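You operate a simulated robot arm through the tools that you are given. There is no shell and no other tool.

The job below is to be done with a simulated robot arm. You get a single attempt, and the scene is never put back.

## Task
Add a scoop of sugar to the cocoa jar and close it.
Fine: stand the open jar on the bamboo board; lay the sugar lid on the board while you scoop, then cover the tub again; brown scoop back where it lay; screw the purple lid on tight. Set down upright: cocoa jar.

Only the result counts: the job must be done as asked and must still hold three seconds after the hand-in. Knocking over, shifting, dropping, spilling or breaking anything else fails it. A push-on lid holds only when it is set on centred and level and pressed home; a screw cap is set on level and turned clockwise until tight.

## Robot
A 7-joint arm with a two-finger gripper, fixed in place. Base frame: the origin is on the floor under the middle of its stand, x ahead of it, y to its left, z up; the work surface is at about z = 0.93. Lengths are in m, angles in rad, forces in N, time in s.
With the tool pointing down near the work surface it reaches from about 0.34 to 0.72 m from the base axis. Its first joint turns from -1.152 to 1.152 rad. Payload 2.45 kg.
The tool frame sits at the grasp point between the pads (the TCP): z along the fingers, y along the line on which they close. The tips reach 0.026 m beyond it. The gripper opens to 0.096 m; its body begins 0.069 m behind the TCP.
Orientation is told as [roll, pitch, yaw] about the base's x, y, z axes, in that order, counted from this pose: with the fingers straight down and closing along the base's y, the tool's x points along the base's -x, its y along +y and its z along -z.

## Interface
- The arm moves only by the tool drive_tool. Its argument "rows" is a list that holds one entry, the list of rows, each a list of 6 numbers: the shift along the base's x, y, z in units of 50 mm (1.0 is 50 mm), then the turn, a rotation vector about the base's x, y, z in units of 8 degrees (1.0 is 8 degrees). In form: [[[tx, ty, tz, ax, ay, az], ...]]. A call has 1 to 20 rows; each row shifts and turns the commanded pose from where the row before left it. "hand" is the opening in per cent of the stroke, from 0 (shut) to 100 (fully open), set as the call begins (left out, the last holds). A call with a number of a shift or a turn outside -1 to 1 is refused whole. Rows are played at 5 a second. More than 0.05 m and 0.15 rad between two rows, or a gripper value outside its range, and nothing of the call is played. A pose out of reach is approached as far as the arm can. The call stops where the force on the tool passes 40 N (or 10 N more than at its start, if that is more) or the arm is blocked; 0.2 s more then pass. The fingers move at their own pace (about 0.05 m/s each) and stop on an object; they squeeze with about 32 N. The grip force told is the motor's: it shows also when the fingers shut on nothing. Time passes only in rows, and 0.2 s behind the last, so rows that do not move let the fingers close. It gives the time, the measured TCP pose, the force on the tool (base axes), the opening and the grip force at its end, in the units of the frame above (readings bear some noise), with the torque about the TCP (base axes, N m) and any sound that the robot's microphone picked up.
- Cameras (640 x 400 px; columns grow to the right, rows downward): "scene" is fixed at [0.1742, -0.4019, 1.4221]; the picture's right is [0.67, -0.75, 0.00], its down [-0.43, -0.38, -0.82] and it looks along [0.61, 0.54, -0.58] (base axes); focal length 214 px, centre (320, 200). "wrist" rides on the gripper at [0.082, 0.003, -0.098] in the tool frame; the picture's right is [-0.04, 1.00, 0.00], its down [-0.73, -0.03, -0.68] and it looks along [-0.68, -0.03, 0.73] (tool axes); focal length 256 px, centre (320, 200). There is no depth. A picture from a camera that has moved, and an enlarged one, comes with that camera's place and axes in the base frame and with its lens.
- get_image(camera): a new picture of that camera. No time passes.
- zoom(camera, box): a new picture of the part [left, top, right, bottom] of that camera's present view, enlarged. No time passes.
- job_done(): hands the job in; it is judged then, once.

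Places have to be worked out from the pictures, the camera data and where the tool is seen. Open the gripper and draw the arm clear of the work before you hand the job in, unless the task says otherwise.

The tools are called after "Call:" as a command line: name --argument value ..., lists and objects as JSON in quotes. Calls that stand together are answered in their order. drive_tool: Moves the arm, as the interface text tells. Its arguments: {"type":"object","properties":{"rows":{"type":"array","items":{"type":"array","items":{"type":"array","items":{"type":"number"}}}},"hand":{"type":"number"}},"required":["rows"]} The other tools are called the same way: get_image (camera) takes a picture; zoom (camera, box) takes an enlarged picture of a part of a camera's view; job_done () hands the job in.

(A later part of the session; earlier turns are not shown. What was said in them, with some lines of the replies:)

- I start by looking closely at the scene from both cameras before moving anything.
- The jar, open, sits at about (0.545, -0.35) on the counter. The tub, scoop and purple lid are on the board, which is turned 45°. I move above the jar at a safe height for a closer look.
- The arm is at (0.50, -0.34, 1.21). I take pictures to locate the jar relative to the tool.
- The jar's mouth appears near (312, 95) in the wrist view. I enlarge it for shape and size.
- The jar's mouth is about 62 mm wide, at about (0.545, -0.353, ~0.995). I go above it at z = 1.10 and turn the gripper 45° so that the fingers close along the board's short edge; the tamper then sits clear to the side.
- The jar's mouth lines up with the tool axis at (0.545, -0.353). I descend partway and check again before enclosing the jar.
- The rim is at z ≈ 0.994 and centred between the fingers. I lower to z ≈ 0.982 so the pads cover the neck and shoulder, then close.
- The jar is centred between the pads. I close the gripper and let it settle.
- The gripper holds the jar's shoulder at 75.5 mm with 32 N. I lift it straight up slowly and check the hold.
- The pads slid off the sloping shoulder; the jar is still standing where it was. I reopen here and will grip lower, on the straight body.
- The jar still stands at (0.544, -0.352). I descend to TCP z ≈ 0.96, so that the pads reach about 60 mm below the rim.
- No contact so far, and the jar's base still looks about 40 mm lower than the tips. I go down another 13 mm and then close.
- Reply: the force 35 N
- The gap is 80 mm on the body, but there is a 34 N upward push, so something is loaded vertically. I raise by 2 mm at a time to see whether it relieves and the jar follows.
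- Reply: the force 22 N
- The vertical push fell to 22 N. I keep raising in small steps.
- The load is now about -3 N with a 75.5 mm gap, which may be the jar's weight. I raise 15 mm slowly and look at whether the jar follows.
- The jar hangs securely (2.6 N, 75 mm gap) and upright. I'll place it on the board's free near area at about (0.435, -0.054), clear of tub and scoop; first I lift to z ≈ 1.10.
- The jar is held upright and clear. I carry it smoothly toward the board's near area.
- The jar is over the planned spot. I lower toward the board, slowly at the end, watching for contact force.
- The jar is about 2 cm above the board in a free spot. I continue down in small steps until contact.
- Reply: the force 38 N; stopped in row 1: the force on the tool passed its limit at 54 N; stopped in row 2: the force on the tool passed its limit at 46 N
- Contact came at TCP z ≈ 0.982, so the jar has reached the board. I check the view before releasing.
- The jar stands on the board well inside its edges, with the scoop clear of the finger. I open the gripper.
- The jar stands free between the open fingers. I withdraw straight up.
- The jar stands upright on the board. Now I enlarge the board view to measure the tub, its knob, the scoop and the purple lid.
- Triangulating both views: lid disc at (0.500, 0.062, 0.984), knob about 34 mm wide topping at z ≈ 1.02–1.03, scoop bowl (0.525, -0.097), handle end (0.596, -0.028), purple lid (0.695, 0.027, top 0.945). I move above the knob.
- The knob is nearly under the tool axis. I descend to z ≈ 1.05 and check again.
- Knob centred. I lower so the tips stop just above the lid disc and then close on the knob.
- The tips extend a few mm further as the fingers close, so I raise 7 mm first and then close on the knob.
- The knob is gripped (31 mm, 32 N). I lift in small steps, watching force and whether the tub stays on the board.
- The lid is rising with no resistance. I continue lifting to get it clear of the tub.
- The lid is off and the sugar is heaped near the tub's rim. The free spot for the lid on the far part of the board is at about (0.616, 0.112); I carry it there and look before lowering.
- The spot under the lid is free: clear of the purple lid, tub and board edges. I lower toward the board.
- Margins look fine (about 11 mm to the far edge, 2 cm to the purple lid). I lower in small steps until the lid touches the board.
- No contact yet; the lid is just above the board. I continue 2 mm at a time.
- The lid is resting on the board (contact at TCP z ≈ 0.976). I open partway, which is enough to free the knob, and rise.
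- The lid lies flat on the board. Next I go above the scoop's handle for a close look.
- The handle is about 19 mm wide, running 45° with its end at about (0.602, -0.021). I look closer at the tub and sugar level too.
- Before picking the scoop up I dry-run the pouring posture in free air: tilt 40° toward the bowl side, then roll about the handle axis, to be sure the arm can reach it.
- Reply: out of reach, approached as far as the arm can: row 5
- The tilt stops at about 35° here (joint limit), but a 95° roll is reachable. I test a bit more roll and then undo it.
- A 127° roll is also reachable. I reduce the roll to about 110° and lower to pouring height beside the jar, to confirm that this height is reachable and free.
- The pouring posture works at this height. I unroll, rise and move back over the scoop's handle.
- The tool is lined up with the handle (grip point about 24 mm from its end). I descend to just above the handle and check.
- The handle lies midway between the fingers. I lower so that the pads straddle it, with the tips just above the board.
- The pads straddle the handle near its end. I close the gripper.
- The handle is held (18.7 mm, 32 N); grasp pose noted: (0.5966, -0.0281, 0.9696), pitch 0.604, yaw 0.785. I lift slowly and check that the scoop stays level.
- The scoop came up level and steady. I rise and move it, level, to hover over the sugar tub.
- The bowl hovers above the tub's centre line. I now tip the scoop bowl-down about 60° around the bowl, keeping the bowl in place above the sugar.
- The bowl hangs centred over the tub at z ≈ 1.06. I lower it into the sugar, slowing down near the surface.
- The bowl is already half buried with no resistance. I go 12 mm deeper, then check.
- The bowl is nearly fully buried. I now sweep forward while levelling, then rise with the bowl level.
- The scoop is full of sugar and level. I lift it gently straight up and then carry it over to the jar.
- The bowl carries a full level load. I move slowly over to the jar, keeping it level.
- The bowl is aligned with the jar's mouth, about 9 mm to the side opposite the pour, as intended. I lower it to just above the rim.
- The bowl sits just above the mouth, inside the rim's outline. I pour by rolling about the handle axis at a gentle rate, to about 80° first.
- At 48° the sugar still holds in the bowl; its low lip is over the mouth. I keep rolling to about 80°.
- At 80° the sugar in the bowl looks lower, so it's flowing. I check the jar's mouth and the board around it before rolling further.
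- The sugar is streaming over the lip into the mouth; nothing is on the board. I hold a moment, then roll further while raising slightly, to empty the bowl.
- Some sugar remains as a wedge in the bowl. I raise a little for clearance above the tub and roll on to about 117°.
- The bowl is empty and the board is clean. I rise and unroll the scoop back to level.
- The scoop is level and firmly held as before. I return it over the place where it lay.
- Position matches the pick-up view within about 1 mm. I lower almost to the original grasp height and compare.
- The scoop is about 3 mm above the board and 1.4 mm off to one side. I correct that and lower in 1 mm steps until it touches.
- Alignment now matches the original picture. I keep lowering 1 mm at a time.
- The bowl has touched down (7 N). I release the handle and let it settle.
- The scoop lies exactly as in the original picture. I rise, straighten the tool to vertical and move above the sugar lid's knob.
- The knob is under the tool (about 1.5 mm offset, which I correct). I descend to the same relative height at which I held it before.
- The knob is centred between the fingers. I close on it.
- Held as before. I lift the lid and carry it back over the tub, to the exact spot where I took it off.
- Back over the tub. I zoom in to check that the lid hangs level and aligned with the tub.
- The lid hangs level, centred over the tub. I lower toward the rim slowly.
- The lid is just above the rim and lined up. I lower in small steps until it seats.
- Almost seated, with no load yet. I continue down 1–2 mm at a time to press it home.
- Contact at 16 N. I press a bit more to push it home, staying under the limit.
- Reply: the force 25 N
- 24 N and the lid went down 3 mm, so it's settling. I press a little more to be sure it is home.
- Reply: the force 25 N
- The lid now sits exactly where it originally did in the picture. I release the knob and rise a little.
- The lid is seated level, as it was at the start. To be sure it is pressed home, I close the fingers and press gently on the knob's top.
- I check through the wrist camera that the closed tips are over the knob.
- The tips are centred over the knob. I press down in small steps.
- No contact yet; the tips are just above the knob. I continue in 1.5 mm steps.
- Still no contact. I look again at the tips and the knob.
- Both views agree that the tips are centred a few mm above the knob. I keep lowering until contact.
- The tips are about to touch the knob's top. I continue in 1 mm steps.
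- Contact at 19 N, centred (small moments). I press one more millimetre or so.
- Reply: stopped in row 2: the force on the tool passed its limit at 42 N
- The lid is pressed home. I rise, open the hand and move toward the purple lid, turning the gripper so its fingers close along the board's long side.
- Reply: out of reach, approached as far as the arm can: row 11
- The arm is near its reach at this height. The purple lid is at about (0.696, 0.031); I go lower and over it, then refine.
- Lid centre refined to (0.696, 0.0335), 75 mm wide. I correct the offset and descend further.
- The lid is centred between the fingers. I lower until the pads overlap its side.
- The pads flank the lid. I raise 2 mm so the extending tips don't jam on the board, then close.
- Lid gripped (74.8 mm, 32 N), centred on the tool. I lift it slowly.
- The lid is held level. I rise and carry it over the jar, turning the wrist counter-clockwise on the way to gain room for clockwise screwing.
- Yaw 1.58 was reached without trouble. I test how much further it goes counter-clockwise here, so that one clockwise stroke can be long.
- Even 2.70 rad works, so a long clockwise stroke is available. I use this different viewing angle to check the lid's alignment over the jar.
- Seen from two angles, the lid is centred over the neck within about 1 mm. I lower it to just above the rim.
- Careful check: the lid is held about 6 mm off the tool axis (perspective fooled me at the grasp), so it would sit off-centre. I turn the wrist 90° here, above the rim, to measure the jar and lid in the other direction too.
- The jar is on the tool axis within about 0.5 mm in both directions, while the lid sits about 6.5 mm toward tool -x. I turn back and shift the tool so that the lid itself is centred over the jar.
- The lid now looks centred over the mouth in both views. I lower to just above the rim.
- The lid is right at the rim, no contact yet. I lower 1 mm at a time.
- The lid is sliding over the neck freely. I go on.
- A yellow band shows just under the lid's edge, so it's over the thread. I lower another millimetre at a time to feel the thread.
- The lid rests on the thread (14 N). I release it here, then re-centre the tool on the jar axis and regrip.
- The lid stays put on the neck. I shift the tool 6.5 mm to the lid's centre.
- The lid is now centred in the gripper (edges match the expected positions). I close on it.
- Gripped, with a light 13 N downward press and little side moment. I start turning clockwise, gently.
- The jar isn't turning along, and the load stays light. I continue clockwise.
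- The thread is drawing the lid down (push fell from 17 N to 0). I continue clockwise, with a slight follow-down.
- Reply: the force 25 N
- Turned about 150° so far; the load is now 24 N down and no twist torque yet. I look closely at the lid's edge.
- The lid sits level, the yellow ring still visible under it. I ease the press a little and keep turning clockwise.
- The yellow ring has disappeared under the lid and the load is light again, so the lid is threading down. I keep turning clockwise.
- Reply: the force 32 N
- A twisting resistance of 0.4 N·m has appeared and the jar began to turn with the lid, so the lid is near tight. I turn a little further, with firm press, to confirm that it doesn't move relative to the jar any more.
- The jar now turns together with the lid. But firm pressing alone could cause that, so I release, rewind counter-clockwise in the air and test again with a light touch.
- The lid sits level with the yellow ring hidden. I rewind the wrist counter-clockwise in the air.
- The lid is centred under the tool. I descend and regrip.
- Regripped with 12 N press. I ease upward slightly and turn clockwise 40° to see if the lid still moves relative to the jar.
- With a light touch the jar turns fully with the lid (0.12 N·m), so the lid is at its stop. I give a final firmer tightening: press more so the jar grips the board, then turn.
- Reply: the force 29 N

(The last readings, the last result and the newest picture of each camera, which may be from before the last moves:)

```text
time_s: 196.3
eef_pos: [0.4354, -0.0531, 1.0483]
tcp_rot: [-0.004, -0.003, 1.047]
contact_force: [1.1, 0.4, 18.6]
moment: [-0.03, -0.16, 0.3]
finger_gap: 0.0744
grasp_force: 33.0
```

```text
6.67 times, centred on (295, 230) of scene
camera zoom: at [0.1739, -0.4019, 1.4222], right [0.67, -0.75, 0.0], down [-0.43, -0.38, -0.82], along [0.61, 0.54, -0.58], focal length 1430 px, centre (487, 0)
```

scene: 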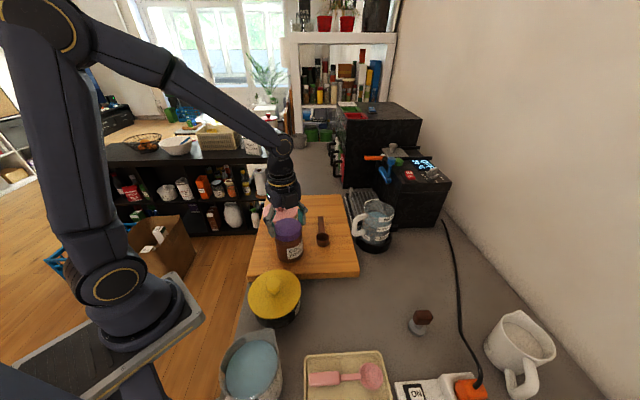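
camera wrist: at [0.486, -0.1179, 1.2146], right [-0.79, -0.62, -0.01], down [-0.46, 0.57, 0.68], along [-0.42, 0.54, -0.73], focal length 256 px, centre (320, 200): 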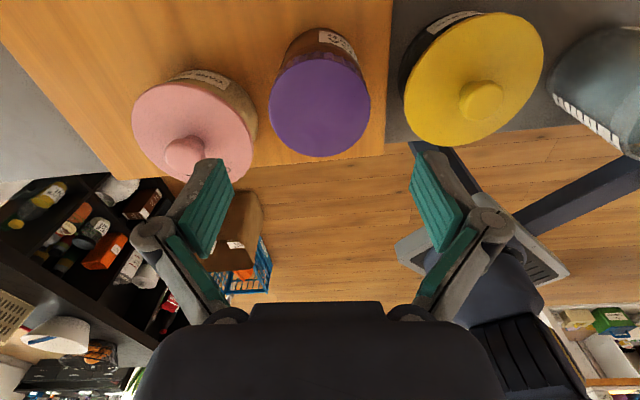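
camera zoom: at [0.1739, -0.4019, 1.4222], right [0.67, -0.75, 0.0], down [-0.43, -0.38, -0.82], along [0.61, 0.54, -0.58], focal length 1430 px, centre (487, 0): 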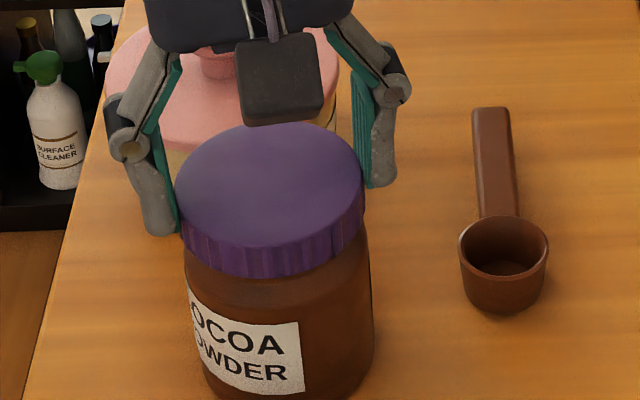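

The jar again turned fully with the lid at 0.3 N·m and the yellow ring is covered, so the lid is screwed on tight. I release it and rise.

Call:
drive_tool --rows '[[[0, 0, 0.02, 0, 0, 0], [0, 0, 0, 0, 0, 0], [0, 0, 0, 0, 0, 0], [0, 0, 0, 0, 0, 0]]]' --hand 100

Call:
drive_tool --rows '[[[0, 0, 0.2, 0, 0, 0], [0, 0, 0.4, 0, 0, 0], [0, 0, 0.6, 0, 0, 0], [0, 0, 0.8, 0, 0, 0], [0, 0, 0.8, 0, 0, 0], [0, 0, 0.8, 0, 0, 0], [0, 0, 0, 0, 0, 0]]]'

Call:
zoom --camera "scene" --box '[265, 200, 325, 270]'

Call:
get_image --camera "wrist"

Call:
get_image --camera "scene"

```text
time_s: 197.3
eef_pos: [0.4362, -0.0524, 1.0488]
tcp_rot: [-0.005, -0.002, 1.047]
contact_force: [-0.4, 0.1, 0.3]
moment: [-0.03, 0.02, 0.0]
finger_gap: 0.0958
grasp_force: 0.1
```

```text
time_s: 198.9
eef_pos: [0.4362, -0.0533, 1.2309]
tcp_rot: [-0.006, -0.003, 1.047]
contact_force: [0.1, -0.1, 0.9]
moment: [0.01, 0.01, 0.01]
finger_gap: 0.0964
grasp_force: 0.1
```

```text
5.71 times, centred on (295, 235) of scene
camera zoom: at [0.1742, -0.4019, 1.4221], right [0.67, -0.75, 0.0], down [-0.43, -0.38, -0.82], along [0.61, 0.54, -0.58], focal length 1226 px, centre (463, 0)
```

zoom: 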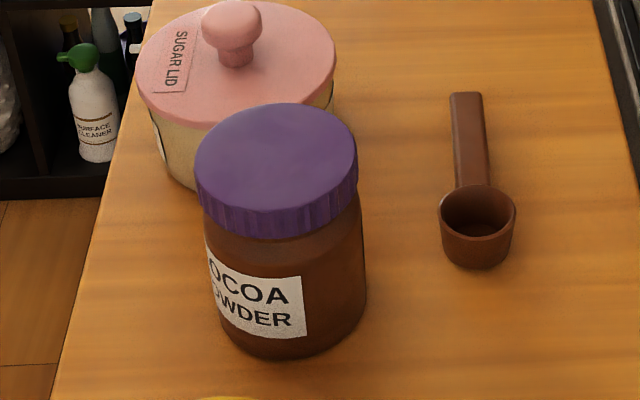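

```text
taken
camera wrist: at [0.3909, -0.1225, 1.3271], right [-0.85, 0.53, -0.01], down [0.39, 0.62, 0.68], along [0.37, 0.57, -0.73], focal length 256 px, centre (320, 200)
```

wrist: 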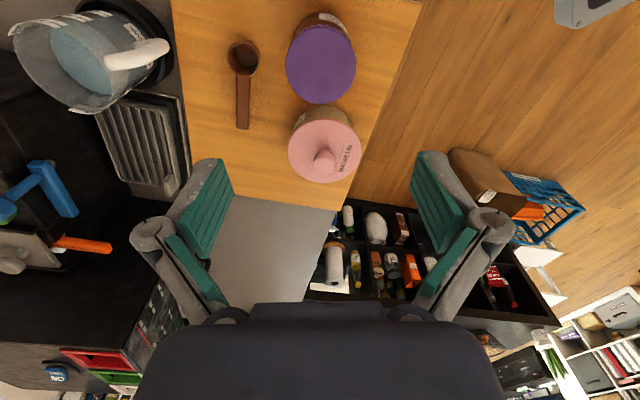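

```text
taken
```

scene: 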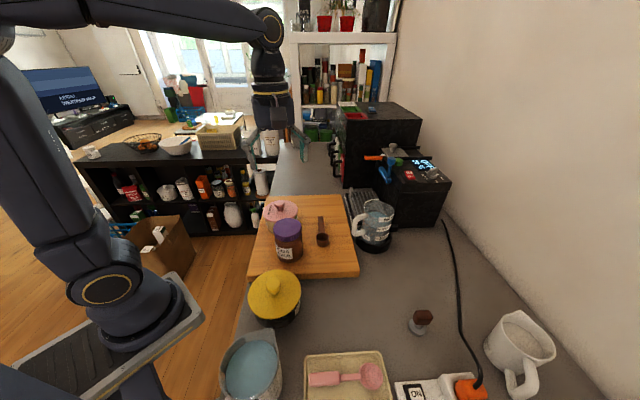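

Everything looks in order. I take close final looks at the two lids and the scoop.

Call:
zoom --camera "scene" --box '[262, 195, 302, 235]'

Call:
zoom --camera "scene" --box '[270, 215, 310, 255]'

Call:
zoom --camera "scene" --box '[230, 180, 370, 280]'

Call:
zoom --camera "wrist" --box '[220, 0, 380, 200]'

```text
10.00 times, centred on (282, 215) of scene
camera zoom: at [0.1742, -0.4019, 1.4221], right [0.67, -0.75, 0.0], down [-0.43, -0.38, -0.82], along [0.61, 0.54, -0.58], focal length 2145 px, centre (700, 50)
```

zoom: 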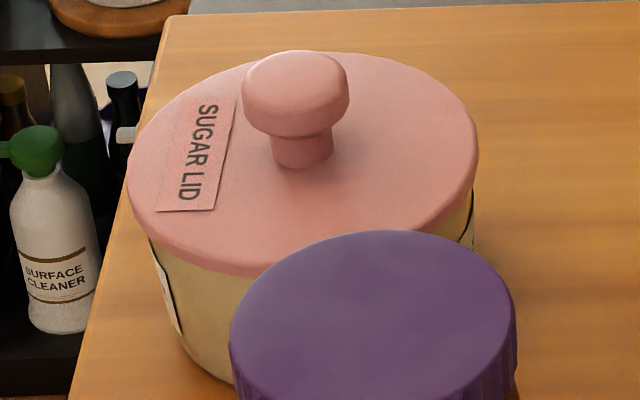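

```text
10.00 times, centred on (290, 235) of scene
camera zoom: at [0.1742, -0.4019, 1.4221], right [0.67, -0.75, 0.0], down [-0.43, -0.38, -0.82], along [0.61, 0.54, -0.58], focal length 2145 px, centre (620, -150)
```

zoom: 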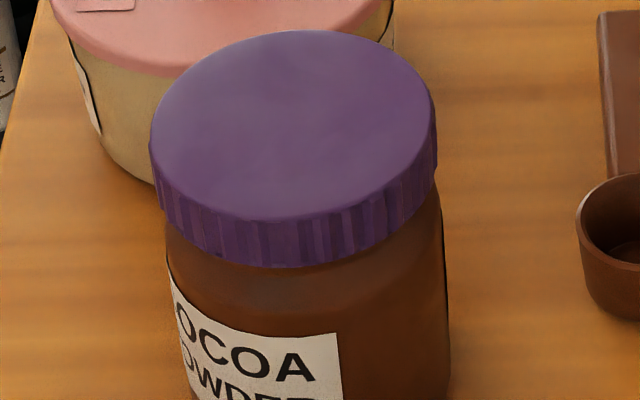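

```text
4.00 times, centred on (300, 230) of scene
camera zoom: at [0.1742, -0.4019, 1.4221], right [0.67, -0.75, 0.0], down [-0.43, -0.38, -0.82], along [0.61, 0.54, -0.58], focal length 858 px, centre (400, 80)
```

zoom: 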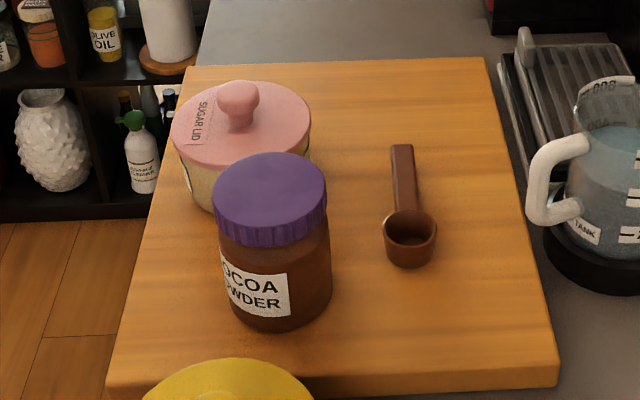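

```text
2.00 times, centred on (300, 100) of wrist
camera zoom: at [0.3909, -0.1225, 1.3271], right [-0.85, 0.53, -0.01], down [0.39, 0.62, 0.68], along [0.37, 0.57, -0.73], focal length 512 px, centre (360, 400)
```

zoom: 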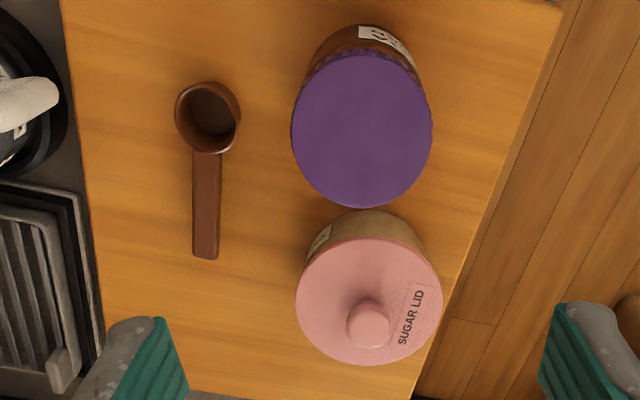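

Both lids are level and seated, the scoop is in its original spot, and nothing else has moved. I draw the arm clear before handing in.

Call:
drive_tool --rows '[[[0, 0, 0.6, 0, 0, -0.8], [-0.1, 0.2, 0.5, 0, 0, -0.8], [-0.2, 0.4, 0.4, 0, 0, -0.8], [-0.2, 0.4, 0.3, 0, 0, -0.8], [-0.2, 0.4, 0.2, 0, 0, -0.8], [-0.2, 0.4, 0, 0, 0, -0.8], [0, 0, 0, 0, 0, 0], [0, 0, 0, 0, 0, 0]]]' --hand 100

Call:
get_image --camera "scene"

```text
time_s: 200.8
eef_pos: [0.3912, 0.038, 1.3292]
tcp_rot: [-0.005, -0.002, 0.377]
contact_force: [0.6, -0.5, -0.5]
moment: [0.01, -0.03, 0.0]
finger_gap: 0.0961
grasp_force: 0.0
```

```text
taken
```

scene: 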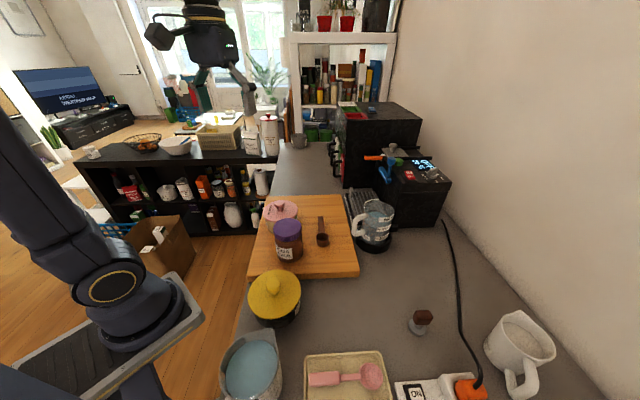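

The arm is clear and the gripper is open. The jar stands upright and closed on the board, the tub is covered and the scoop is back. I hand the job in.

Call:
job_done

```text
The job is handed in.
```

I added one scoop of sugar to the cocoa jar, closed it, and handed the job in; I haven't seen a verdict. At hand-in, the pictures and readings showed:

- **Cocoa jar:** it stands upright on the bamboo board with the purple lid screwed on. The lid looks level. When I turned it further, the jar turned with it, at up to about 0.4 N·m.
- **Sugar:** the scoop came out of the tub full and I poured it over the jar's mouth until the bowl was empty. I saw none on the board. I couldn't make out white sugar inside the jar, because the contents look dark from every view I had.
- **Sugar lid:** it lay on the board while I scooped. It is now back on the tub, in the same position as at the start, and pressed down with up to 42 N.
- **Brown scoop:** it is back where it lay, matching the first picture.

The fingers slipped off the jar's shoulder on my first try to pick it up. The jar stayed standing and I gripped it lower. As far as the pictures show, nothing else was moved or knocked over.
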